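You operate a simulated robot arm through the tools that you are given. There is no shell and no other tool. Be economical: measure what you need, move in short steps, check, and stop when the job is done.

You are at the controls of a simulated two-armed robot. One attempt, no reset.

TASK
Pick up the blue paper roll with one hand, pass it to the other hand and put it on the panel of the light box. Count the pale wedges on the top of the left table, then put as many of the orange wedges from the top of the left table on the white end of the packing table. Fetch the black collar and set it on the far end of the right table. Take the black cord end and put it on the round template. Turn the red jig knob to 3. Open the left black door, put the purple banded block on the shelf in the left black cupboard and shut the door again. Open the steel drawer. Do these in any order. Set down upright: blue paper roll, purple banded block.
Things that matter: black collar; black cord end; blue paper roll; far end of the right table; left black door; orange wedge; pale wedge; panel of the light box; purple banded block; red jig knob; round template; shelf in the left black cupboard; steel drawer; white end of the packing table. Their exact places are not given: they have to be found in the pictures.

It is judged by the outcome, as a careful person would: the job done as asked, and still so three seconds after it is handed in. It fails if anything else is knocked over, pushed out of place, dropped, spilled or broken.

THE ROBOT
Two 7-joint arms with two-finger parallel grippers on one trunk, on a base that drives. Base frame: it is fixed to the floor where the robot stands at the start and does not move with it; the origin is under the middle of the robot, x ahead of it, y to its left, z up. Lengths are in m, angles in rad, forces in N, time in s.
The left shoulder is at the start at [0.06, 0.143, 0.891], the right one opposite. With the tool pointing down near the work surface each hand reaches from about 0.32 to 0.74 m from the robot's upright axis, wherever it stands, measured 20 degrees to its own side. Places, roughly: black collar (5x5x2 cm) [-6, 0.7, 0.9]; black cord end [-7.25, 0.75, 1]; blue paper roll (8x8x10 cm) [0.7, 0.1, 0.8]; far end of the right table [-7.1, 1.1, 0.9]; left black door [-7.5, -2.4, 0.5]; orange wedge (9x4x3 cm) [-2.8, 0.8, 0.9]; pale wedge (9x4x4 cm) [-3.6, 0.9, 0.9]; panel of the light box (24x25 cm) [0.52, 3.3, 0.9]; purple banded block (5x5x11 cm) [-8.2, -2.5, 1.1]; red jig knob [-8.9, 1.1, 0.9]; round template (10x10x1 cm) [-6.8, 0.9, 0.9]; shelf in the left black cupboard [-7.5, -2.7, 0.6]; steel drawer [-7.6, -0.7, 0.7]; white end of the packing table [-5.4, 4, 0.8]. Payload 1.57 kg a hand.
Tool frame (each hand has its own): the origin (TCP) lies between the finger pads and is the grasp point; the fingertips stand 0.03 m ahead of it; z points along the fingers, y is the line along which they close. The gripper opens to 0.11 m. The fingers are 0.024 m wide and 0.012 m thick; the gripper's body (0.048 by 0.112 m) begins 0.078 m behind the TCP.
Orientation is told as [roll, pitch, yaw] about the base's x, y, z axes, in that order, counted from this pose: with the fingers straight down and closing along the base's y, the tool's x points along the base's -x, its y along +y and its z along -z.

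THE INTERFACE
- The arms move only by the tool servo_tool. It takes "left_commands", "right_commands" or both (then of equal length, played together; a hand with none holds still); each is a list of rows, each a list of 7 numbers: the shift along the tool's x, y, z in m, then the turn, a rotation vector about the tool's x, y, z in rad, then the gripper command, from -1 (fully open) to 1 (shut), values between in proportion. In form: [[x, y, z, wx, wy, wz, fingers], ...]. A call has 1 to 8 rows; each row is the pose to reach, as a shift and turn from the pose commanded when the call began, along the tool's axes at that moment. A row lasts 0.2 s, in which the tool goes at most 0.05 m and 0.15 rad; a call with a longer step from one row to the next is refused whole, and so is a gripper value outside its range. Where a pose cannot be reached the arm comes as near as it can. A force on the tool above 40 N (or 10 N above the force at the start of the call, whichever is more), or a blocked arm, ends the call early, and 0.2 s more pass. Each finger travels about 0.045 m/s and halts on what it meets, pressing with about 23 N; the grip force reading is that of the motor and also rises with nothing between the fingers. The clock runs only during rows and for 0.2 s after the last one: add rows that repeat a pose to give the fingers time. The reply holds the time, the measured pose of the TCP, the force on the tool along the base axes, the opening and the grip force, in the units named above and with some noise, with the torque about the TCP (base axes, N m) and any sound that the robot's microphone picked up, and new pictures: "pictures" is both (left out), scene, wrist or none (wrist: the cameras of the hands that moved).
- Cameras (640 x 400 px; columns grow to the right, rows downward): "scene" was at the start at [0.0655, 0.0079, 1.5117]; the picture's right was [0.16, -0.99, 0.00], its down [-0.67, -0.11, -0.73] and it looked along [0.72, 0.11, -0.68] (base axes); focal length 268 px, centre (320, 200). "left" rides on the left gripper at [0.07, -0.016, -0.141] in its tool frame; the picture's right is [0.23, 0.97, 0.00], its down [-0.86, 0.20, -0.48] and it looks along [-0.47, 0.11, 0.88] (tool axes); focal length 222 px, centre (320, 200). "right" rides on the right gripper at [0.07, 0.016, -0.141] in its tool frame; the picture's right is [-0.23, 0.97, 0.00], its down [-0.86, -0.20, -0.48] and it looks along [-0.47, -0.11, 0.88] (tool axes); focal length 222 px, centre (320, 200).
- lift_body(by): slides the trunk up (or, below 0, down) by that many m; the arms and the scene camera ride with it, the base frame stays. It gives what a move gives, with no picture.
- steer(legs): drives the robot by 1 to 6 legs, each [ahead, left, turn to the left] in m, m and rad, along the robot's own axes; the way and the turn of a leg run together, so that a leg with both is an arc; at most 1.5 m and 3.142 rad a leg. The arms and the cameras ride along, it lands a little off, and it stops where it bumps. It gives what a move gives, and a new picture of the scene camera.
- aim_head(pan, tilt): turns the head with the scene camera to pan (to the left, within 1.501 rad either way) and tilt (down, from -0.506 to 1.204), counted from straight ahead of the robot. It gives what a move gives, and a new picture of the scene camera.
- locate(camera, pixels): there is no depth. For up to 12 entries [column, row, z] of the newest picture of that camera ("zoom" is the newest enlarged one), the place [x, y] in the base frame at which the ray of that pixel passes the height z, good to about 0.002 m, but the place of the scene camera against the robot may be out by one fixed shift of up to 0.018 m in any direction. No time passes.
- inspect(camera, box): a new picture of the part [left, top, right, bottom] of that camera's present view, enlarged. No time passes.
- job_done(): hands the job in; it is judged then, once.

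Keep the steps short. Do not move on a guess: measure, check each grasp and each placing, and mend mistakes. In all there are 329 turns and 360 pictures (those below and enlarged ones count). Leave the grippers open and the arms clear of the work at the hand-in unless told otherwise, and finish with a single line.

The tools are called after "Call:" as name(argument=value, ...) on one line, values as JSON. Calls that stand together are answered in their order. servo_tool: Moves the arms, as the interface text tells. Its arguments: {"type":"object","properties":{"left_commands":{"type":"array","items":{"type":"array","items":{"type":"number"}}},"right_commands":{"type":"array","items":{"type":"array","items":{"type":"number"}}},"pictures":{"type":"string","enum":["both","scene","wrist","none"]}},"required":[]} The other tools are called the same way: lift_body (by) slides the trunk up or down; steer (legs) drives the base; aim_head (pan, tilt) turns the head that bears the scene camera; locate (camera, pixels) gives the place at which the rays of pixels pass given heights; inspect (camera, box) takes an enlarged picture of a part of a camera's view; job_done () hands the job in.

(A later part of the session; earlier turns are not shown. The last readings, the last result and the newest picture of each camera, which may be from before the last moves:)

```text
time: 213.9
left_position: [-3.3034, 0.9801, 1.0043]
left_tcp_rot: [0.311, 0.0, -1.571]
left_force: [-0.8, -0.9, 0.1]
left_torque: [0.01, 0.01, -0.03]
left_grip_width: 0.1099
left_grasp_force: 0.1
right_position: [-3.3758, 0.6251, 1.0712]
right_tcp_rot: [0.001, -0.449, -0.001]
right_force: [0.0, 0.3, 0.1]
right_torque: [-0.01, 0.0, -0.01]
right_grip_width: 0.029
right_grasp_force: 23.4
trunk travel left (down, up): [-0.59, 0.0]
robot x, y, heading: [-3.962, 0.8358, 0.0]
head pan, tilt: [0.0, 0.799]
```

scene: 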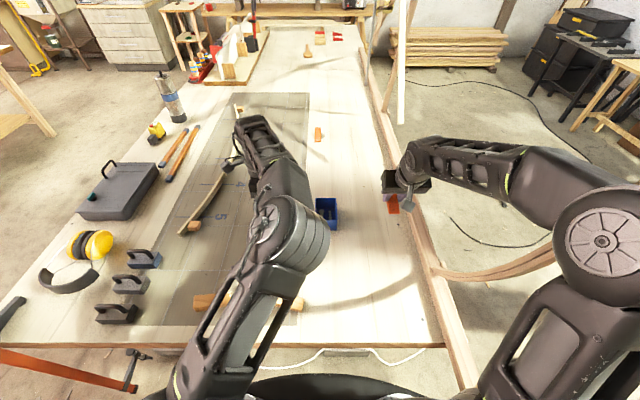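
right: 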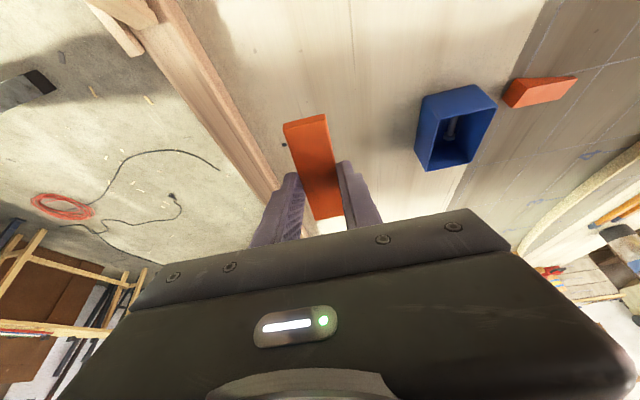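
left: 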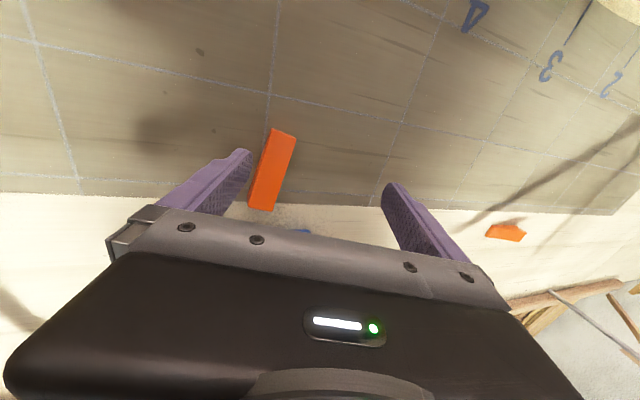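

Call:
locate(camera="left", pixels=[[283, 131, 0.895], [261, 209, 0.905], [272, 170, 0.9], [262, 165, 0.9], [283, 172, 0.9]])

Call:
inspect(camera="left", box=[220, 110, 340, 220])

```text
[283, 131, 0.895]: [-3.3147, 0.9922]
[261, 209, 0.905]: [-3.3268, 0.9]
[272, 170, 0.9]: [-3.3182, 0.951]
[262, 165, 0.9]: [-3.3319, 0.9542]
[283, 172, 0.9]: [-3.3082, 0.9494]
```

```text
3.64 times, centred on (280, 165) of left
```

zoom: 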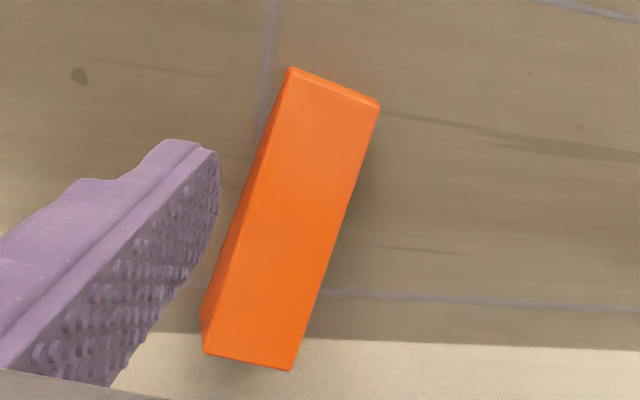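

B's centre is (-3.319, 0.947), turned about 0.13 rad from y. I'll reduce the tilt, align the yaw and come down to z≈0.945.

Call:
servo_tool(left_commands=[[-0.01, -0.012, 0.005, 0.07, 0, 0.06, -0.9], [-0.02, -0.024, 0.02, 0.15, 0, 0.13, -0.9], [-0.033, -0.036, 0.04, 0.15, 0, 0.13, -0.9], [-0.033, -0.036, 0.052, 0.15, 0, 0.13, -0.9], [-0.033, -0.036, 0.052, 0.15, 0, 0.13, -0.9]], pictures="wrist")

```text
time: 215.1
left_position: [-3.3243, 0.9475, 0.9425]
left_tcp_rot: [0.161, 0.035, -1.697]
left_force: [-0.3, -0.3, -0.2]
left_torque: [-0.03, 0.02, -0.02]
left_grip_width: 0.1042
left_grasp_force: 0.0
right_position: [-3.3763, 0.6267, 1.072]
right_tcp_rot: [0.001, -0.45, 0.0]
right_force: [0.4, 0.2, -0.5]
right_torque: [0.02, 0.01, 0.01]
right_grip_width: 0.0289
right_grasp_force: 22.5
trunk travel left (down, up): [-0.59, 0.0]
robot x, y, heading: [-3.9594, 0.8365, -0.001]
head pan, tilt: [0.0, 0.799]
```

left: 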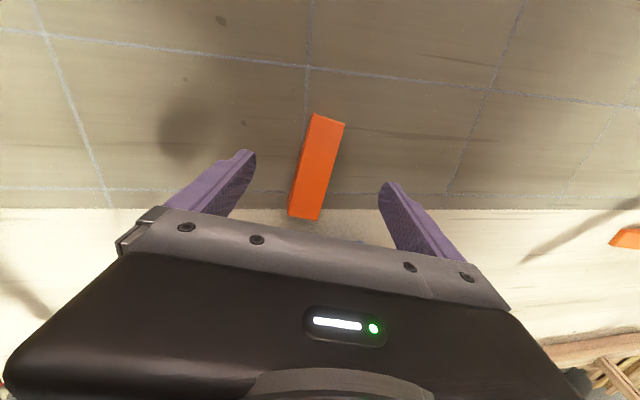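

Centred. Lower 2.7 cm and close.

Call:
servo_tool(left_commands=[[0, -0.002, 0.013, 0, 0, 0, -0.7], [0, -0.004, 0.026, 0, 0, 0, -0.3], [0, -0.004, 0.026, 0, 0, 0, 0.3], [0, -0.004, 0.026, 0, 0, 0, 0.9], [0, -0.004, 0.026, 0, 0, 0, 0.9], [0, -0.004, 0.026, 0, 0, 0, 0.9], [0, -0.004, 0.026, 0, 0, 0, 0.9]], pictures="wrist")

```text
time: 216.7
left_position: [-3.3299, 0.945, 0.9189]
left_tcp_rot: [0.16, 0.033, -1.695]
left_force: [0.2, 0.4, 2.0]
left_torque: [-0.07, 0.05, -0.02]
left_grip_width: 0.0299
left_grasp_force: 22.9
left hand out of reach, approached as far as the arm can: row 1, 2, 3, 4, 5, 6, 7
right_position: [-3.3762, 0.6263, 1.0716]
right_tcp_rot: [0.0, -0.452, 0.001]
right_force: [0.0, 0.6, -0.6]
right_torque: [0.03, 0.01, -0.02]
right_grip_width: 0.0288
right_grasp_force: 22.7
trunk travel left (down, up): [-0.59, 0.0]
robot x, y, heading: [-3.9624, 0.8374, -0.005]
head pan, tilt: [0.0, 0.799]
```

left: 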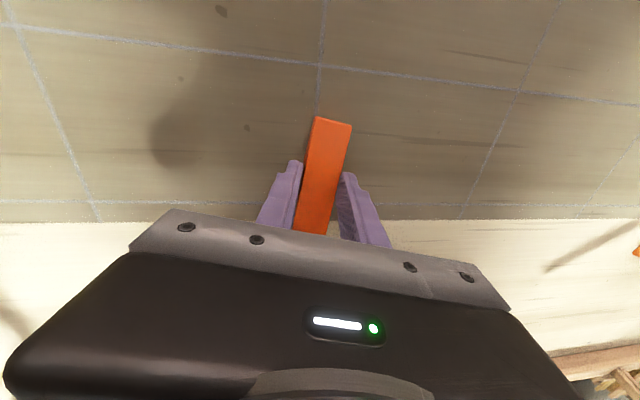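

Gripped. Lift and pull back; then check.

Call:
servo_tool(left_commands=[[0, 0, -0.02, 0, 0, 0, 0.9], [0, 0, -0.06, 0, 0, 0, 0.9], [0, -0.02, -0.1, 0, 0, 0, 0.9], [0, -0.06, -0.14, 0, 0, 0, 0.9], [0.02, -0.09, -0.16, 0, 0, 0, 0.9], [0.04, -0.12, -0.18, 0, 0, 0, 0.9]], pictures="both")

```text
refused: row 4 steps farther than a row can; nothing moved
```

Call:
servo_tool(left_commands=[[0, 0, -0.02, 0, 0, 0, 0.9], [0, 0, -0.06, 0, 0, 0, 0.9], [0, -0.02, -0.1, 0, 0, 0, 0.9], [0, -0.05, -0.13, 0, 0, 0, 0.9], [0.02, -0.08, -0.15, 0, 0, 0, 0.9], [0.04, -0.11, -0.17, 0, 0, 0, 0.9]], pictures="both")

```text
time: 218.1
left_position: [-3.4602, 0.9983, 1.0711]
left_tcp_rot: [0.159, 0.032, -1.698]
left_force: [-0.9, 0.3, -0.8]
left_torque: [0.0, -0.04, 0.03]
left_grip_width: 0.0293
left_grasp_force: 23.7
right_position: [-3.376, 0.6287, 1.0724]
right_tcp_rot: [-0.002, -0.452, 0.003]
right_force: [-0.4, -0.3, 0.1]
right_torque: [-0.02, -0.04, 0.02]
right_grip_width: 0.0291
right_grasp_force: 23.3
trunk travel left (down, up): [-0.59, 0.0]
robot x, y, heading: [-3.9626, 0.8369, 0.002]
head pan, tilt: [0.0, 0.799]
```

scene: 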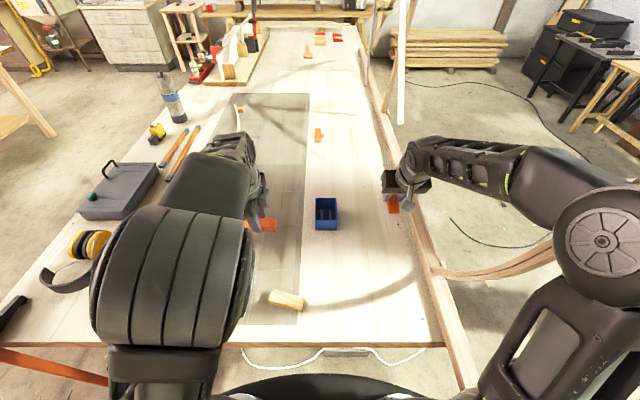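
left: 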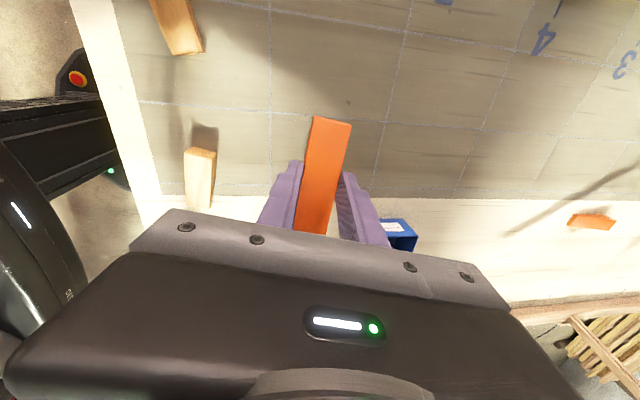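

Both wedges are held. Raise both a little, back out of the gap the way I came.

Call:
servo_tool(left_commands=[[0, 0, -0.03, 0, 0, 0, 0.9], [0, 0, -0.06, 0, 0, 0, 0.9]], right_commands=[[0.01, 0, -0.03, 0, 0, 0, 0.9], [0.02, 0, -0.06, 0, 0, 0, 0.9]], pictures="none")

Call:
steer(legs=[[-0.11, 0, 0], [0, 1.0, 0], [0, 0.7, 0], [0, 0, 2.2]])

Call:
aim_head(pan=0.4, tilt=0.5)

```text
time: 218.7
left_position: [-3.4696, 0.9978, 1.13]
left_tcp_rot: [0.159, 0.031, -1.696]
left_force: [0.3, -0.2, -1.1]
left_torque: [-0.02, -0.01, 0.02]
left_grip_width: 0.0293
left_grasp_force: 22.4
right_position: [-3.4193, 0.6259, 1.1178]
right_tcp_rot: [0.001, -0.449, -0.001]
right_force: [-0.3, -0.1, -0.2]
right_torque: [0.01, 0.02, 0.0]
right_grip_width: 0.0288
right_grasp_force: 23.6
trunk travel left (down, up): [-0.59, 0.0]
robot x, y, heading: [-3.9606, 0.8351, -0.005]
head pan, tilt: [0.0, 0.799]
```

```text
time: 233.3
left_position: [-4.4993, 2.8304, 1.1287]
left_tcp_rot: [0.159, 0.031, 0.507]
left_force: [0.6, 0.4, -0.4]
left_torque: [-0.01, 0.0, -0.01]
left_grip_width: 0.0289
left_grasp_force: 23.2
right_position: [-4.228, 3.0882, 1.1179]
right_tcp_rot: [0.0, -0.447, 2.203]
right_force: [-0.6, 0.5, -0.2]
right_torque: [0.02, 0.01, 0.0]
right_grip_width: 0.029
right_grasp_force: 22.9
trunk travel left (down, up): [-0.59, 0.0]
robot x, y, heading: [-4.0769, 2.5254, 2.203]
head pan, tilt: [0.0, 0.799]
```

scene: 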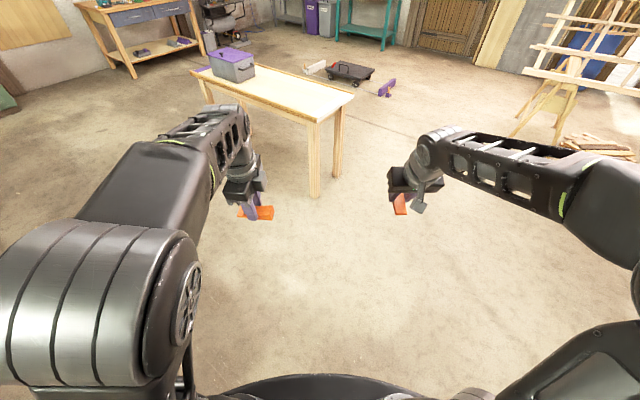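

```text
time: 234.2
left_position: [-4.4992, 2.8296, 1.1294]
left_tcp_rot: [0.16, 0.031, 0.506]
left_force: [0.1, 0.3, 0.4]
left_torque: [0.0, 0.04, -0.03]
left_grip_width: 0.029
left_grasp_force: 23.5
right_position: [-4.2284, 3.0887, 1.1172]
right_tcp_rot: [0.0, -0.449, 2.203]
right_force: [0.7, 0.6, -0.4]
right_torque: [0.0, -0.02, -0.02]
right_grip_width: 0.0289
right_grasp_force: 23.0
trunk travel left (down, up): [-0.59, 0.0]
robot x, y, heading: [-4.0763, 2.526, 2.202]
head pan, tilt: [0.4, 0.499]
```

scene: 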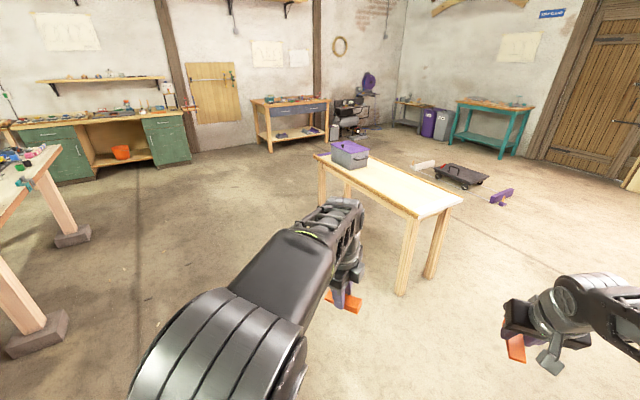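

Call:
inspect(camera="scene", box=[290, 120, 490, 250])

Call:
locate(camera="scene", pixels=[[461, 199, 0.78], [410, 217, 0.78], [316, 157, 0.78], [349, 165, 0.78], [430, 195, 0.78]])

```text
3.08 times, centred on (390, 185) of scene
```

zoom: 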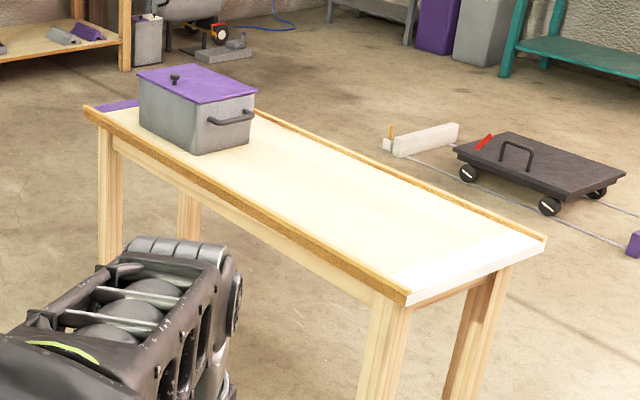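

```text
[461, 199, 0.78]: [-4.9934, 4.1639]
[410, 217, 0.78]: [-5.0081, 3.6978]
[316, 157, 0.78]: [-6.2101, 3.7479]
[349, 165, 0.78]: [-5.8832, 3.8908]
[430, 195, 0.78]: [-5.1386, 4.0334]
```

The white end is the east end strip of the packing table. I'll face west in front of it.

Call:
steer(legs=[[0, 0, 0.94], [0, -1.38, 0]])

Call:
aim_head(pan=0, tilt=0.65)

```text
time: 243.5
left_position: [-4.5718, 3.7498, 1.1289]
left_tcp_rot: [0.159, 0.031, 1.448]
left_force: [0.1, -0.2, 0.1]
left_torque: [0.01, 0.06, -0.01]
left_grip_width: 0.0289
left_grasp_force: 23.7
right_position: [-4.6215, 4.1213, 1.1175]
right_tcp_rot: [0.001, -0.447, -3.138]
right_force: [0.1, 0.1, 0.2]
right_torque: [0.0, -0.03, -0.02]
right_grip_width: 0.0292
right_grasp_force: 23.5
trunk travel left (down, up): [-0.59, 0.0]
robot x, y, heading: [-4.0777, 3.9136, -3.138]
head pan, tilt: [0.4, 0.499]
```

scene: 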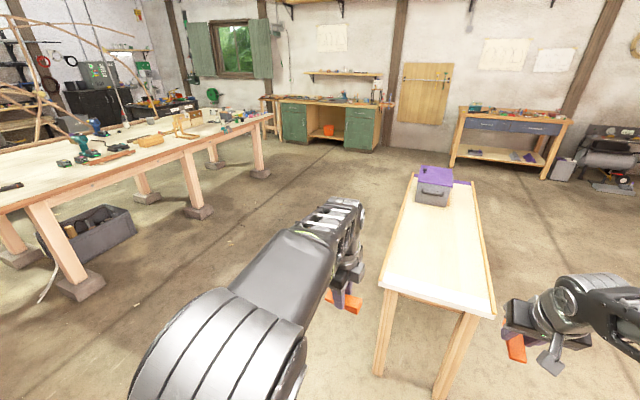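

```text
time: 244.3
left_position: [-4.5711, 3.7502, 1.1293]
left_tcp_rot: [0.158, 0.03, 1.449]
left_force: [-0.9, 0.7, -1.0]
left_torque: [0.02, 0.0, -0.02]
left_grip_width: 0.0293
left_grasp_force: 22.8
right_position: [-4.6206, 4.1212, 1.1172]
right_tcp_rot: [0.0, -0.451, -3.137]
right_force: [-0.7, 0.2, -0.5]
right_torque: [-0.02, -0.02, -0.02]
right_grip_width: 0.0289
right_grasp_force: 23.0
trunk travel left (down, up): [-0.59, 0.0]
robot x, y, heading: [-4.0803, 3.9133, -3.137]
head pan, tilt: [0.0, 0.649]
```

scene: 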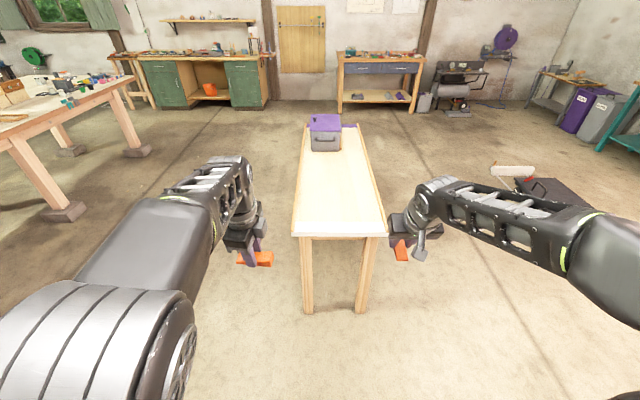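

Call:
inspect(camera="scene", box=[260, 180, 420, 280])

Call:
locate(camera="scene", pixels=[[293, 233, 0.8], [386, 233, 0.8], [293, 233, 0.86], [386, 233, 0.86], [308, 310, 0.0], [361, 310, 0.0]])

```text
4.00 times, centred on (340, 230) of scene
```

zoom: 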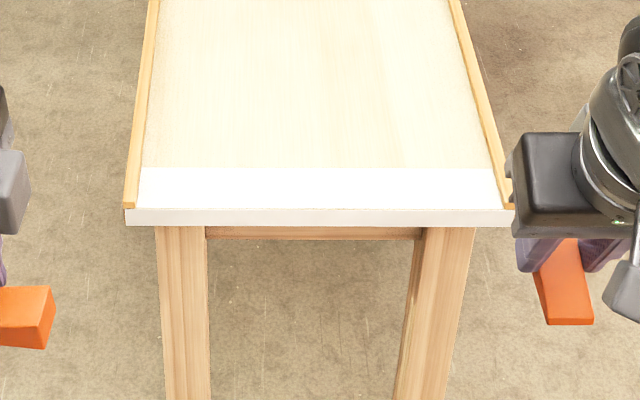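

```text
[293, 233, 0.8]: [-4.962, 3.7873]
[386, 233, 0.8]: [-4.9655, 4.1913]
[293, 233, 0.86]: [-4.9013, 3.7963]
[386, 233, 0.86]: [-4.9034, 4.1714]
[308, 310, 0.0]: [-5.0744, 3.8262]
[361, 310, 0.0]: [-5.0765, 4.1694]
```

The white strip covers about the last 8 cm of the table end. B is already along the strip; C needs the right hand yawed 90°. Drive 0.28 ahead and rotate the right hand.

Call:
steer(legs=[[0.28, 0, 0]])

Call:
servo_tool(right_commands=[[0, 0, 0, -0.0653, 0, -0.135, 0.9], [0, 0, 0, -0.1306, 0, -0.27, 0.9], [0, 0, 0, -0.1958, 0, -0.405, 0.9], [0, 0, 0, -0.261, 0, -0.54, 0.9], [0, 0, 0, -0.3264, 0, -0.675, 0.9], [0, 0, 0, -0.3916, 0, -0.81, 0.9], [0, 0, 0, -0.4569, 0, -0.945, 0.9], [0, 0, 0, -0.522, 0, -1.08, 0.9]], pictures="none")

```text
time: 246.3
left_position: [-4.8521, 3.7498, 1.1291]
left_tcp_rot: [0.157, 0.031, 1.447]
left_force: [0.7, 0.9, -0.5]
left_torque: [-0.03, -0.03, -0.03]
left_grip_width: 0.029
left_grasp_force: 22.5
right_position: [-4.8996, 4.1206, 1.1176]
right_tcp_rot: [-0.002, -0.448, -3.138]
right_force: [-0.6, 0.2, -0.7]
right_torque: [-0.01, -0.01, -0.02]
right_grip_width: 0.0292
right_grasp_force: 23.5
trunk travel left (down, up): [-0.59, 0.0]
robot x, y, heading: [-4.3574, 3.9147, -3.136]
head pan, tilt: [0.0, 0.649]
```

scene: 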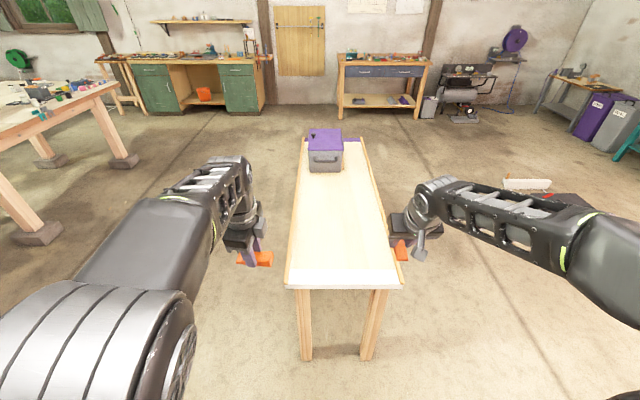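

```text
time: 248.1
left_position: [-4.851, 3.7488, 1.1287]
left_tcp_rot: [0.157, 0.031, 1.447]
left_force: [-0.7, 0.3, -0.3]
left_torque: [0.01, 0.0, 0.0]
left_grip_width: 0.0292
left_grasp_force: 23.3
right_position: [-4.9011, 4.1216, 1.117]
right_tcp_rot: [0.002, -0.451, -1.938]
right_force: [0.3, 0.7, -0.1]
right_torque: [0.0, 0.03, 0.02]
right_grip_width: 0.0289
right_grasp_force: 22.3
trunk travel left (down, up): [-0.59, 0.0]
robot x, y, heading: [-4.3572, 3.9126, -3.136]
head pan, tilt: [0.0, 0.649]
```

Call:
inspect(camera="scene", box=[260, 230, 430, 330])

Call:
servo_tool(right_commands=[[0, 0, 0, -0.0653, 0, -0.135, 0.9], [0, 0, 0, -0.1306, 0, -0.27, 0.9], [0, 0, 0, -0.1615, 0, -0.334, 0.9]], pictures="none")

Call:
locate(camera="scene", pixels=[[340, 282, 0.8], [340, 282, 0.74], [340, 282, 0.86]])

```text
3.76 times, centred on (345, 280) of scene
```

zoom: 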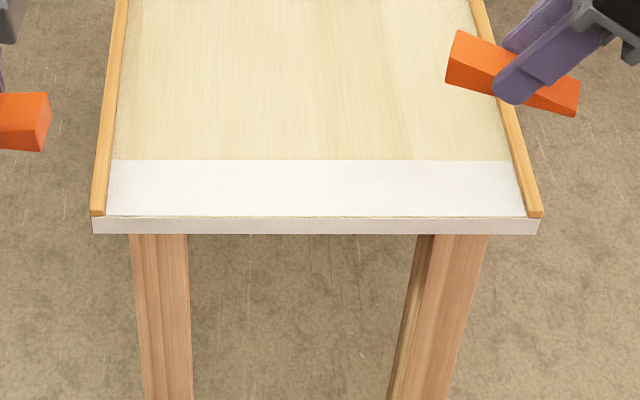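

```text
time: 248.9
left_position: [-4.8521, 3.7498, 1.1287]
left_tcp_rot: [0.16, 0.032, 1.448]
left_force: [0.0, 0.0, 0.1]
left_torque: [-0.02, -0.03, -0.03]
left_grip_width: 0.029
left_grasp_force: 22.8
right_position: [-4.8999, 4.1211, 1.1163]
right_tcp_rot: [0.0, -0.454, -1.567]
right_force: [-0.3, 0.0, 0.3]
right_torque: [-0.02, -0.03, 0.0]
right_grip_width: 0.0291
right_grasp_force: 22.6
trunk travel left (down, up): [-0.59, 0.0]
robot x, y, heading: [-4.3584, 3.9131, -3.132]
head pan, tilt: [0.0, 0.649]
```

```text
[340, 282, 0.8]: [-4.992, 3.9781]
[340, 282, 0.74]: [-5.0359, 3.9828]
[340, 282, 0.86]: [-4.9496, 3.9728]
```

The table top is at z≈0.755, with the strip spanning x≈-5.03 to -5.10 and y≈3.79 to 4.21. Drive 0.12 nearer and lower the left hand (B) toward it to look.

Call:
steer(legs=[[0.12, 0, 0]])

```text
time: 250.1
left_position: [-4.9711, 3.7486, 1.1291]
left_tcp_rot: [0.157, 0.031, 1.447]
left_force: [-0.4, 0.0, -0.1]
left_torque: [-0.01, -0.04, 0.03]
left_grip_width: 0.0291
left_grasp_force: 22.8
right_position: [-5.0203, 4.1196, 1.1176]
right_tcp_rot: [0.002, -0.451, -1.569]
right_force: [-0.9, -0.4, -0.1]
right_torque: [-0.03, -0.05, 0.02]
right_grip_width: 0.0289
right_grasp_force: 23.3
trunk travel left (down, up): [-0.59, 0.0]
robot x, y, heading: [-4.476, 3.913, -3.136]
head pan, tilt: [0.0, 0.649]
```

scene: 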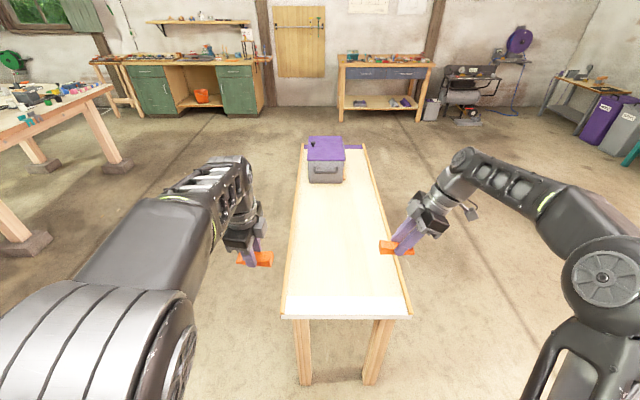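

Call:
servo_tool(left_commands=[[-0.03, 0.015, 0.02, 0, 0, 0, 0.9], [-0.06, 0.03, 0.04, 0, 0, 0, 0.9], [-0.09, 0.045, 0.07, 0, 0, 0, 0.9], [-0.115, 0.055, 0.11, 0, 0, 0, 0.9], [-0.135, 0.065, 0.15, 0, 0, 0, 0.9], [-0.149, 0.073, 0.19, 0, 0, 0, 0.9], [-0.149, 0.073, 0.2235, 0, 0, 0, 0.9], [-0.149, 0.073, 0.2235, 0, 0, 0, 0.9]], pictures="both")

```text
time: 251.9
left_position: [-5.0584, 3.9035, 0.9157]
left_tcp_rot: [0.158, 0.031, 1.446]
left_force: [-0.4, 0.1, 0.3]
left_torque: [0.0, -0.02, 0.07]
left_grip_width: 0.0292
left_grasp_force: 23.6
right_position: [-5.0194, 4.1204, 1.1178]
right_tcp_rot: [0.003, -0.451, -1.568]
right_force: [0.2, -0.7, -0.7]
right_torque: [0.01, -0.01, 0.03]
right_grip_width: 0.0291
right_grasp_force: 22.9
trunk travel left (down, up): [-0.59, 0.0]
robot x, y, heading: [-4.4777, 3.9127, -3.142]
head pan, tilt: [0.0, 0.649]
```

scene: 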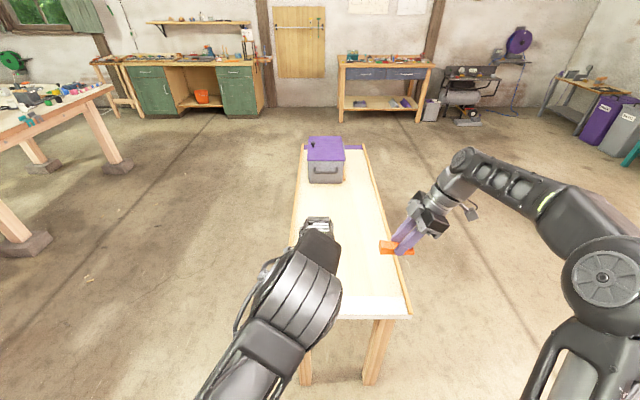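
left: 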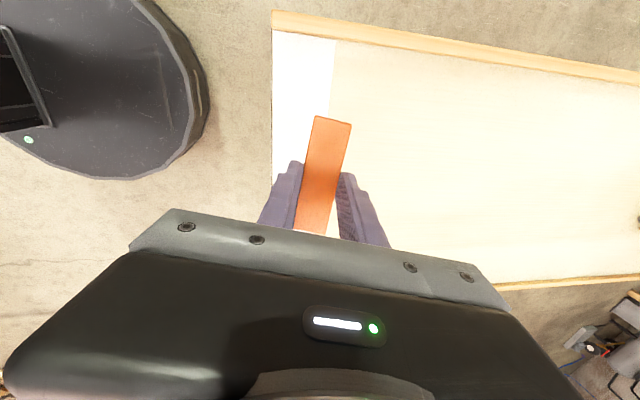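

Call:
locate(camera="left", pixels=[[273, 60, 0.755], [272, 150, 0.755], [336, 60, 0.755], [333, 110, 0.755], [273, 60, 0.79], [336, 60, 0.79], [332, 120, 0.9], [313, 225, 0.91]])

Call:
inspect(camera="left", box=[240, 0, 400, 240])

```text
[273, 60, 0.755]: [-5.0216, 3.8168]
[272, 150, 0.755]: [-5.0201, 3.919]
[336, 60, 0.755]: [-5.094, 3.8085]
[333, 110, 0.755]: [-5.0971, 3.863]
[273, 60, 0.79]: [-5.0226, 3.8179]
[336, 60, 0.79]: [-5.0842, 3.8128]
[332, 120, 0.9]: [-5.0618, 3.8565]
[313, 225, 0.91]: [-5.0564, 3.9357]
```

```text
1.67 times, centred on (320, 120) of left
```

zoom: 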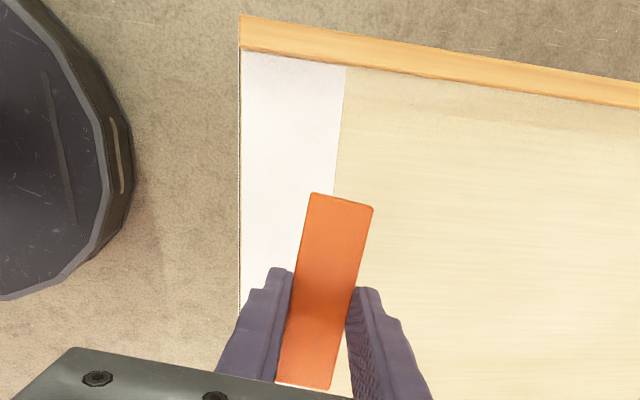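

B is lined up over the strip (x -5.02 to -5.095). Lower 0.11 straight down, then feel for contact.

Call:
servo_tool(left_commands=[[0, -0.006, 0.04, 0, 0, 0, 0.9], [0, -0.013, 0.08, 0, 0, 0, 0.9], [0, -0.0165, 0.102, 0, 0, 0, 0.9], [0, -0.0165, 0.102, 0, 0, 0, 0.9]], pictures="wrist")

```text
time: 252.9
left_position: [-5.0588, 3.9001, 0.8113]
left_tcp_rot: [0.159, 0.032, 1.447]
left_force: [-1.0, 0.4, -0.9]
left_torque: [0.0, 0.0, 0.0]
left_grip_width: 0.0289
left_grasp_force: 22.5
right_position: [-5.0185, 4.1206, 1.1173]
right_tcp_rot: [0.005, -0.451, -1.568]
right_force: [-0.1, -0.1, -1.0]
right_torque: [0.02, -0.01, 0.03]
right_grip_width: 0.0291
right_grasp_force: 23.0
trunk travel left (down, up): [-0.59, 0.0]
robot x, y, heading: [-4.4775, 3.9105, -3.143]
head pan, tilt: [0.0, 0.649]
```

left: 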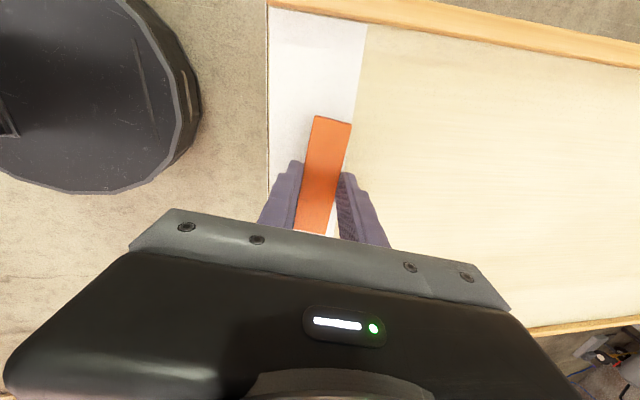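

Still a little above. Small steps down.

Call:
servo_tool(left_commands=[[0, -0.001, 0.006, 0, 0, 0, 0.9], [0, -0.0016, 0.01, 0, 0, 0, 0.9], [0, -0.0016, 0.01, 0, 0, 0, 0.9]], pictures="none")

```text
time: 253.7
left_position: [-5.0597, 3.8997, 0.8019]
left_tcp_rot: [0.159, 0.031, 1.446]
left_force: [0.2, 0.2, -0.8]
left_torque: [-0.03, 0.0, 0.0]
left_grip_width: 0.0291
left_grasp_force: 23.4
right_position: [-5.0191, 4.1205, 1.1173]
right_tcp_rot: [0.002, -0.45, -1.57]
right_force: [0.4, 0.0, -0.1]
right_torque: [0.01, -0.04, -0.02]
right_grip_width: 0.0291
right_grasp_force: 22.8
trunk travel left (down, up): [-0.59, 0.0]
robot x, y, heading: [-4.4747, 3.9123, -3.139]
head pan, tilt: [0.0, 0.649]
```

Call:
servo_tool(left_commands=[[0, -0.001, 0.005, 0, 0, 0, 0.9], [0, -0.0013, 0.008, 0, 0, 0, 0.9], [0, -0.0013, 0.008, 0, 0, 0, 0.9]], pictures="wrist")

```text
time: 254.5
left_position: [-5.0593, 3.9009, 0.7959]
left_tcp_rot: [0.164, 0.032, 1.447]
left_force: [-6.0, 1.6, 17.4]
left_torque: [0.03, 0.02, 0.04]
left_grip_width: 0.0294
left_grasp_force: 22.6
right_position: [-5.0197, 4.1202, 1.1173]
right_tcp_rot: [-0.001, -0.448, -1.566]
right_force: [-0.7, 0.5, -0.5]
right_torque: [0.03, 0.02, 0.0]
right_grip_width: 0.0293
right_grasp_force: 22.3
trunk travel left (down, up): [-0.59, 0.0]
robot x, y, heading: [-4.4765, 3.9118, -3.136]
head pan, tilt: [0.0, 0.649]
```

left: 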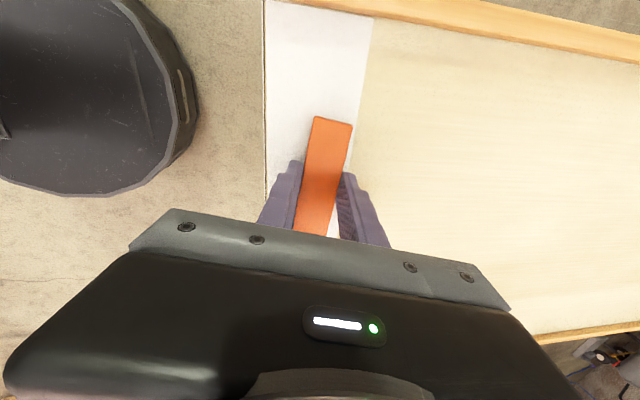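

Contact (17 N). Open and lift straight up.

Call:
servo_tool(left_commands=[[0, 0, -0.002, 0, 0, 0, 0.5], [0, 0, -0.002, 0, 0, 0, 0], [0, 0, -0.002, 0, 0, 0, 0], [0, 0, -0.05, 0, 0, 0, 0], [0, 0, -0.1, 0, 0, 0, -0.3], [0, 0, -0.15, 0, 0, 0, -1], [0, 0, -0.2, 0, 0, 0, -1]], pictures="wrist")

```text
time: 256.1
left_position: [-5.0252, 3.9031, 0.9908]
left_tcp_rot: [0.157, 0.031, 1.449]
left_force: [-0.4, 0.1, 0.2]
left_torque: [0.0, -0.02, 0.02]
left_grip_width: 0.1099
left_grasp_force: 0.1
right_position: [-5.0192, 4.1199, 1.1175]
right_tcp_rot: [0.0, -0.448, -1.566]
right_force: [0.7, 0.1, 0.5]
right_torque: [0.01, -0.01, 0.01]
right_grip_width: 0.0289
right_grasp_force: 23.0
trunk travel left (down, up): [-0.59, 0.0]
robot x, y, heading: [-4.477, 3.9134, -3.139]
head pan, tilt: [0.0, 0.649]
```

left: 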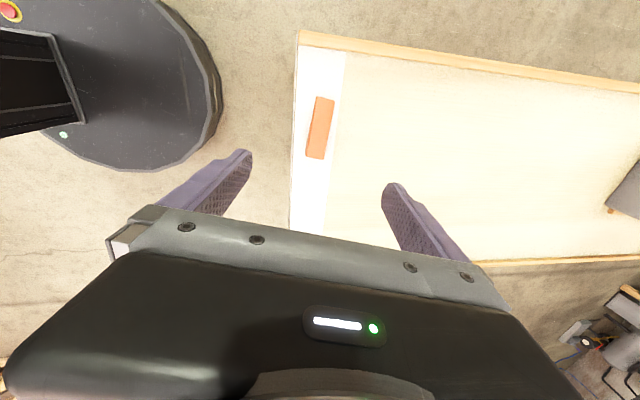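

B lies fully on the white strip. Now C with the right hand: move over the strip further north and lower to z≈0.90.

Call:
servo_tool(left_commands=[[0.02, -0.02, -0.02, 0, 0, 0, -1], [0.05, -0.05, -0.04, 0, 0, 0, -1], [0.08, -0.07, -0.06, 0, 0, 0, -1], [0.1, -0.09, -0.08, 0, 0, 0, -1], [0.1, -0.09, -0.08, 0, 0, 0, -1], [0.1, -0.09, -0.08, 0, 0, 0, -1]], right_commands=[[0.01, -0.02, 0.03, 0, 0, 0, 0.9], [0.025, -0.039, 0.065, 0, 0, 0, 0.9], [0.04, -0.039, 0.107, 0, 0, 0, 0.9], [0.058, -0.039, 0.15, 0, 0, 0, 0.9], [0.0764, -0.039, 0.195, 0, 0, 0, 0.9], [0.0764, -0.039, 0.204, 0, 0, 0, 0.9]], pictures="wrist")

```text
time: 257.5
left_position: [-4.9379, 3.7927, 1.0585]
left_tcp_rot: [0.16, 0.032, 1.45]
left_force: [0.3, -0.3, 0.2]
left_torque: [-0.01, 0.01, -0.01]
left_grip_width: 0.1099
left_grasp_force: 0.0
right_position: [-5.059, 4.099, 0.8997]
right_tcp_rot: [0.0, -0.449, -1.567]
right_force: [1.4, -0.4, -0.1]
right_torque: [0.04, 0.02, 0.01]
right_grip_width: 0.0289
right_grasp_force: 22.5
trunk travel left (down, up): [-0.59, 0.0]
robot x, y, heading: [-4.4774, 3.9093, -3.141]
head pan, tilt: [0.0, 0.649]
```

right: 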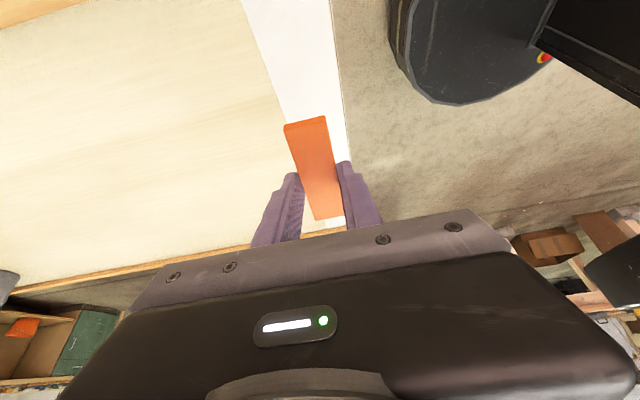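
left: 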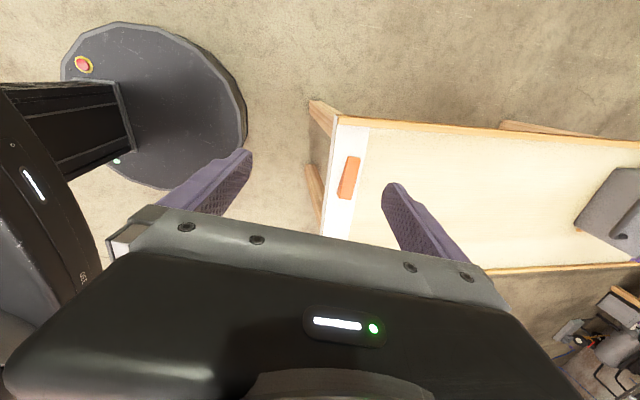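

Call:
servo_tool(right_commands=[[0.017, 0, 0.035, 0, 0, 0, 0.9], [0.034, 0, 0.07, 0, 0, 0, 0.9], [0.041, 0, 0.085, 0, 0, 0, 0.9], [0.041, 0, 0.085, 0, 0, 0, 0.9]], pictures="wrist")

Call:
servo_tool(right_commands=[[0.002, 0, 0.005, 0, 0, 0, 0.9], [0.004, 0, 0.008, 0, 0, 0, 0.9], [0.004, 0, 0.008, 0, 0, 0, 0.9]], pictures="none")

```text
time: 258.5
left_position: [-4.9396, 3.7935, 1.0594]
left_tcp_rot: [0.157, 0.03, 1.446]
left_force: [0.3, 0.3, 0.2]
left_torque: [-0.05, -0.01, 0.01]
left_grip_width: 0.1098
left_grasp_force: 0.1
right_position: [-5.058, 4.0993, 0.8054]
right_tcp_rot: [0.0, -0.451, -1.568]
right_force: [-1.3, 0.9, -0.7]
right_torque: [0.01, 0.01, 0.0]
right_grip_width: 0.0291
right_grasp_force: 23.1
trunk travel left (down, up): [-0.59, 0.0]
robot x, y, heading: [-4.4769, 3.9122, -3.14]
head pan, tilt: [0.0, 0.649]
```

right: 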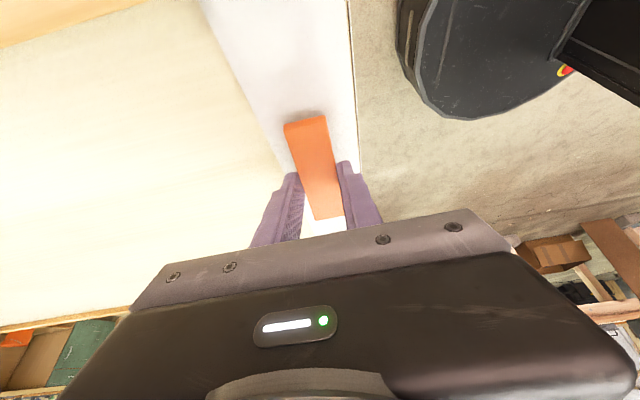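

```text
time: 259.3
left_position: [-4.9399, 3.7939, 1.0591]
left_tcp_rot: [0.16, 0.031, 1.447]
left_force: [-0.5, -0.1, -0.1]
left_torque: [-0.01, 0.04, -0.03]
left_grip_width: 0.1103
left_grasp_force: 0.1
right_position: [-5.0579, 4.1003, 0.7962]
right_tcp_rot: [0.001, -0.451, -1.567]
right_force: [0.5, 0.3, 2.3]
right_torque: [-0.13, -0.01, 0.0]
right_grip_width: 0.0289
right_grasp_force: 23.1
trunk travel left (down, up): [-0.59, 0.0]
robot x, y, heading: [-4.475, 3.9092, -3.136]
head pan, tilt: [0.0, 0.649]
```

Just touching. Open, then withdraw straight up.

Call:
servo_tool(right_commands=[[0.001, 0, 0.001, 0, 0, 0, 0.5], [0.001, 0, 0.001, 0, 0, 0, 0], [0.001, 0, 0.001, 0, 0, 0, 0], [-0.02, 0, -0.04, 0, 0, 0, 0], [-0.04, 0, -0.08, 0, 0, 0, -0.3], [-0.06, 0, -0.12, 0, 0, 0, -1], [-0.08, 0, -0.16, 0, 0, 0, -1]], pictures="wrist")

```text
time: 260.9
left_position: [-4.9387, 3.7936, 1.0588]
left_tcp_rot: [0.158, 0.031, 1.447]
left_force: [0.1, 0.1, -0.4]
left_torque: [0.01, 0.01, -0.01]
left_grip_width: 0.1098
left_grasp_force: 0.1
right_position: [-5.0563, 4.0976, 0.9764]
right_tcp_rot: [0.003, -0.45, -1.569]
right_force: [0.5, -0.2, 0.1]
right_torque: [0.0, -0.01, 0.02]
right_grip_width: 0.11
right_grasp_force: 0.0
trunk travel left (down, up): [-0.59, 0.0]
robot x, y, heading: [-4.4774, 3.9141, -3.139]
head pan, tilt: [0.0, 0.649]
```

right: 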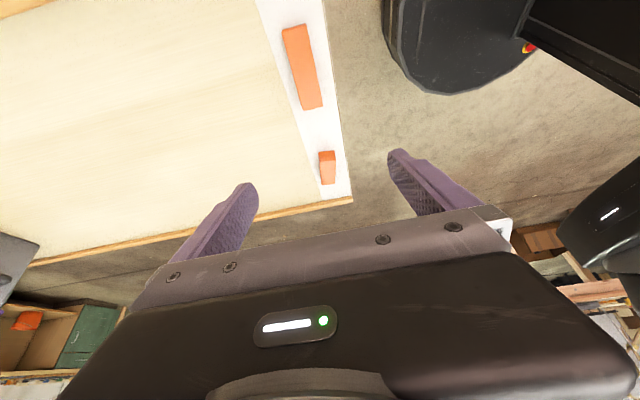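

Call:
inspect(camera="right", box=[240, 0, 400, 220])

Call:
inspect(camera="scene", box=[260, 240, 430, 350])

```text
1.82 times, centred on (320, 110) of right
```

zoom: 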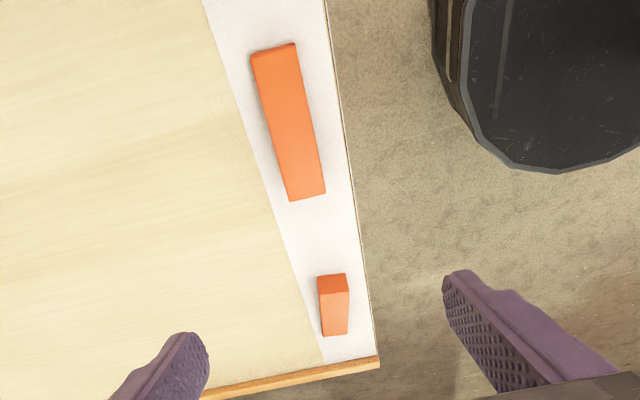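

```text
3.64 times, centred on (345, 295) of scene
```

zoom: 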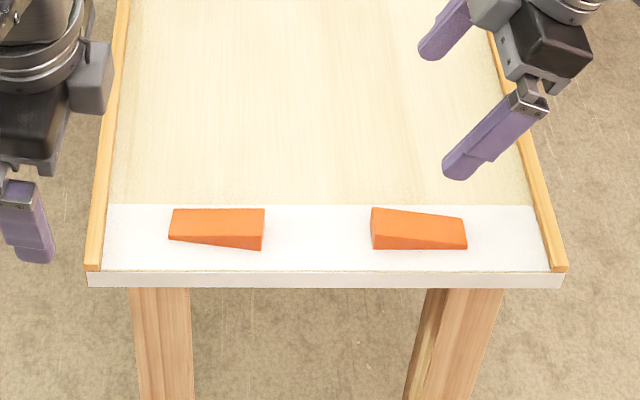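

Both orange wedges lie flat on the white end. I'll back off, reset both hands' orientation, then go look at the right table.

Call:
steer(legs=[[-0.35, 0, 0]])

Call:
servo_tool(right_commands=[[0, 0, -0.01, 0.0653, 0, 0.135, -1], [0, 0, -0.02, 0.1306, 0, 0.27, -1], [0, 0, -0.03, 0.1958, 0, 0.405, -1], [0, 0, -0.04, 0.261, 0, 0.54, -1], [0, 0, -0.06, 0.3264, 0, 0.675, -1], [0, 0, -0.08, 0.3916, 0, 0.81, -1], [0, 0, -0.1, 0.4569, 0, 0.945, -1], [0, 0, -0.12, 0.522, 0, 1.08, -1]], left_commands=[[0, 0, 0, 0, 0.0235, -0.146, -1], [0, 0, 0, 0, 0.047, -0.292, -1], [0, 0, 0, 0, 0.0705, -0.438, -1], [0, 0, 0, 0, 0.094, -0.584, -1], [0, 0, 0, 0, 0.1175, -0.73, -1], [0, 0, -0.02, 0, 0.141, -0.876, -1], [0, 0, -0.04, 0, 0.1645, -1.022, -1], [0, 0, -0.06, 0, 0.188, -1.168, -1]], pictures="none")

Call:
servo_tool(right_commands=[[0, 0, 0, 0.0653, 0, 0.135, -1], [0, 0, 0, 0.1306, 0, 0.27, -1], [0, 0, 0, 0.1615, 0, 0.334, -1], [0, 0, 0, 0.1615, 0, 0.334, -1]], left_commands=[[0, 0, 0, 0, 0.0235, -0.146, -1], [0, 0, 0, 0, 0.047, -0.292, -1], [0, 0, 0, 0, 0.0705, -0.438, -1], [0, 0, 0, 0, 0.081, -0.5, -1]], pictures="none")

Call:
servo_tool(right_commands=[[0, 0, -0.02, 0, 0.15, 0, -1], [0, 0, -0.04, 0, 0.3, 0, -1], [0, 0, -0.06, 0, 0.45, 0, -1]], left_commands=[[0, 0, -0.03, 0, 0, 0, -1], [0, 0, -0.06, 0, 0, 0, -1], [0, 0, -0.06, 0, 0, 0, -1]], pictures="none")

Call:
steer(legs=[[0, 1.5, 0], [1.2, 0, 0]])

Call:
aim_head(pan=1.1, tilt=0.5)

```text
time: 263.2
left_position: [-4.589, 3.7946, 1.0612]
left_tcp_rot: [0.157, 0.031, 1.444]
left_force: [-0.2, -0.2, 0.3]
left_torque: [0.0, 0.02, 0.0]
left_grip_width: 0.1098
left_grasp_force: 0.0
right_position: [-4.7061, 4.1019, 0.9773]
right_tcp_rot: [-0.001, -0.451, -1.572]
right_force: [0.8, -0.8, 0.3]
right_torque: [0.02, -0.01, 0.01]
right_grip_width: 0.1097
right_grasp_force: 0.1
trunk travel left (down, up): [-0.59, 0.0]
robot x, y, heading: [-4.1276, 3.9127, -3.139]
head pan, tilt: [0.0, 0.649]
```

scene: 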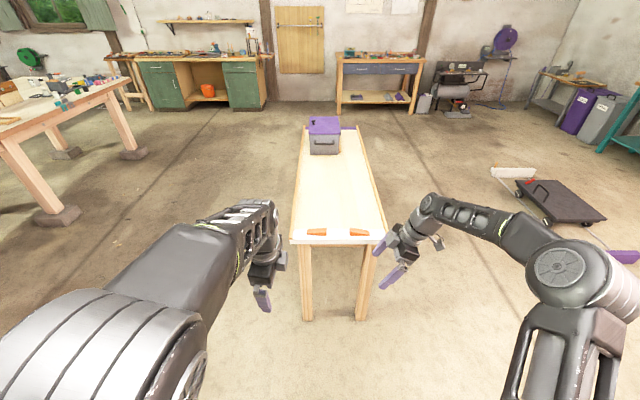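

```text
time: 265.0
left_position: [-4.5784, 3.7945, 1.119]
left_tcp_rot: [0.188, 0.013, 2.629]
left_force: [1.3, -0.2, 0.2]
left_torque: [0.02, -0.02, -0.01]
left_grip_width: 0.11
left_grasp_force: 0.0
right_position: [-4.7051, 4.1521, 1.085]
right_tcp_rot: [0.002, -0.45, -2.775]
right_force: [0.9, 1.3, 0.8]
right_torque: [0.01, -0.01, 0.02]
right_grip_width: 0.1099
right_grasp_force: 0.0
trunk travel left (down, up): [-0.59, 0.0]
robot x, y, heading: [-4.1286, 3.9115, -3.143]
head pan, tilt: [0.0, 0.649]
```

```text
time: 266.0
left_position: [-4.5781, 3.7964, 1.1186]
left_tcp_rot: [0.193, -0.001, 3.136]
left_force: [-0.5, 0.2, 0.1]
left_torque: [-0.01, -0.03, -0.02]
left_grip_width: 0.11
left_grasp_force: 0.1
right_position: [-4.7055, 4.1542, 1.0831]
right_tcp_rot: [0.0, -0.449, 3.141]
right_force: [-0.4, 0.5, 0.0]
right_torque: [0.01, -0.01, 0.03]
right_grip_width: 0.1101
right_grasp_force: 0.0
trunk travel left (down, up): [-0.59, 0.0]
robot x, y, heading: [-4.1263, 3.9134, -3.146]
head pan, tilt: [0.0, 0.649]
```

```text
time: 266.8
left_position: [-4.5794, 3.8048, 1.167]
left_tcp_rot: [0.193, -0.005, 3.134]
left_force: [0.6, 0.6, -0.9]
left_torque: [0.0, -0.01, 0.02]
left_grip_width: 0.1101
left_grasp_force: 0.0
left hand out of reach, approached as far as the arm can: row 2, 3
right_position: [-4.6803, 4.1533, 1.1375]
right_tcp_rot: [0.0, 0.003, -3.141]
right_force: [-0.6, 0.0, -0.7]
right_torque: [-0.03, 0.02, 0.0]
right_grip_width: 0.1099
right_grasp_force: 0.1
trunk travel left (down, up): [-0.59, 0.0]
robot x, y, heading: [-4.1251, 3.9169, -3.138]
head pan, tilt: [0.0, 0.649]
```

```text
time: 279.9
left_position: [-5.7828, 2.3002, 1.1671]
left_tcp_rot: [0.194, -0.003, 3.139]
left_force: [-0.4, 0.4, -0.1]
left_torque: [0.03, -0.03, 0.0]
left_grip_width: 0.1102
left_grasp_force: 0.1
right_position: [-5.8838, 2.648, 1.1372]
right_tcp_rot: [0.0, 0.002, -3.138]
right_force: [0.4, 0.2, 0.4]
right_torque: [0.0, 0.0, -0.01]
right_grip_width: 0.1102
right_grasp_force: 0.0
trunk travel left (down, up): [-0.59, 0.0]
robot x, y, heading: [-5.3316, 2.4042, -3.139]
head pan, tilt: [0.0, 0.649]
```

scene: 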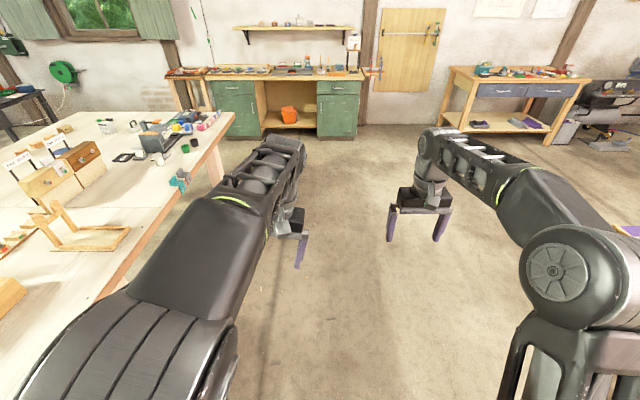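

```text
time: 281.3
left_position: [-5.7817, 2.301, 1.1685]
left_tcp_rot: [0.193, -0.003, 3.138]
left_force: [0.5, 0.1, 0.4]
left_torque: [0.0, -0.05, 0.01]
left_grip_width: 0.1099
left_grasp_force: 0.1
right_position: [-5.8839, 2.6481, 1.1369]
right_tcp_rot: [0.0, 0.0, -3.139]
right_force: [1.0, 0.1, -0.2]
right_torque: [0.01, 0.0, 0.0]
right_grip_width: 0.1097
right_grasp_force: 0.0
trunk travel left (down, up): [-0.59, 0.0]
robot x, y, heading: [-5.3339, 2.4105, -3.138]
head pan, tilt: [1.1, 0.499]
```

scene: 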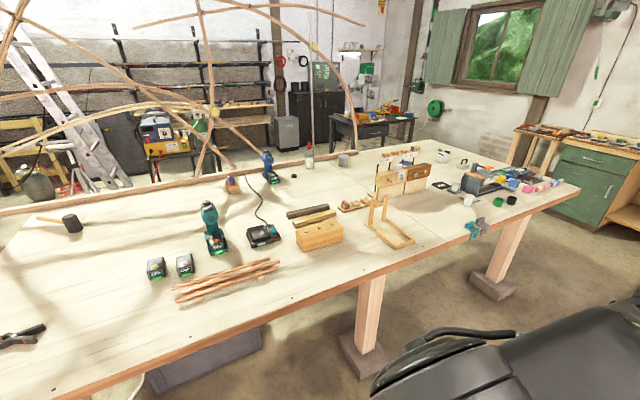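

Call:
inspect(camera="scene", box=[210, 120, 410, 250])

Call:
inspect(camera="scene", box=[380, 120, 600, 250])

Call:
locate(camera="scene", pixels=[[580, 188, 0.88], [432, 140, 0.88], [292, 175, 0.88], [350, 155, 0.88], [470, 198, 0.88], [0, 209, 0.88], [270, 163, 0.88]])

```text
3.08 times, centred on (310, 185) of scene
```

zoom: 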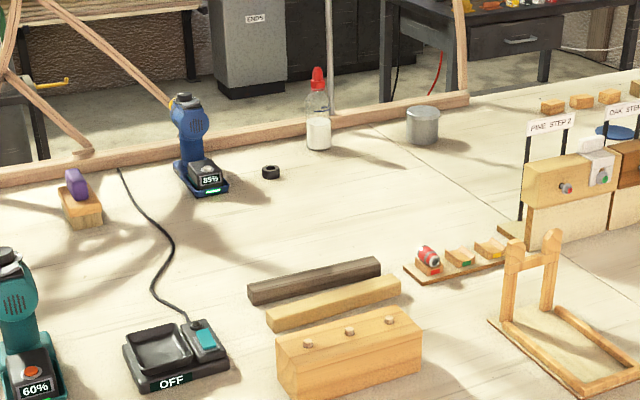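

```text
2.91 times, centred on (490, 185) of scene
```

zoom: 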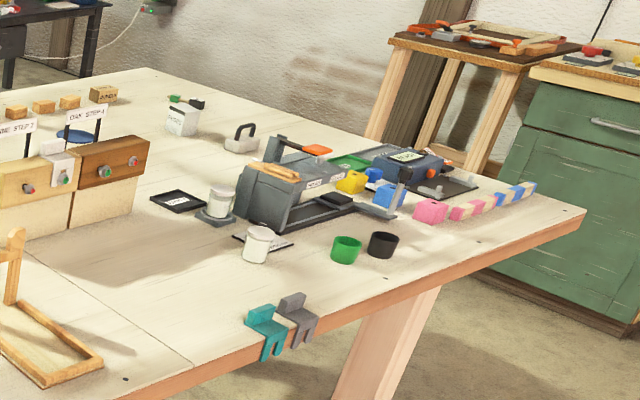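

```text
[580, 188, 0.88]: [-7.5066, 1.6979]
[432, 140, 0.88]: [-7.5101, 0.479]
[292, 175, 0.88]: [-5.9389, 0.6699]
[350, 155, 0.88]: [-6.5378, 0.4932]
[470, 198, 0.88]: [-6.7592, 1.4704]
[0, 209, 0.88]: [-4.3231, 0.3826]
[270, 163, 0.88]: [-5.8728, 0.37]
```

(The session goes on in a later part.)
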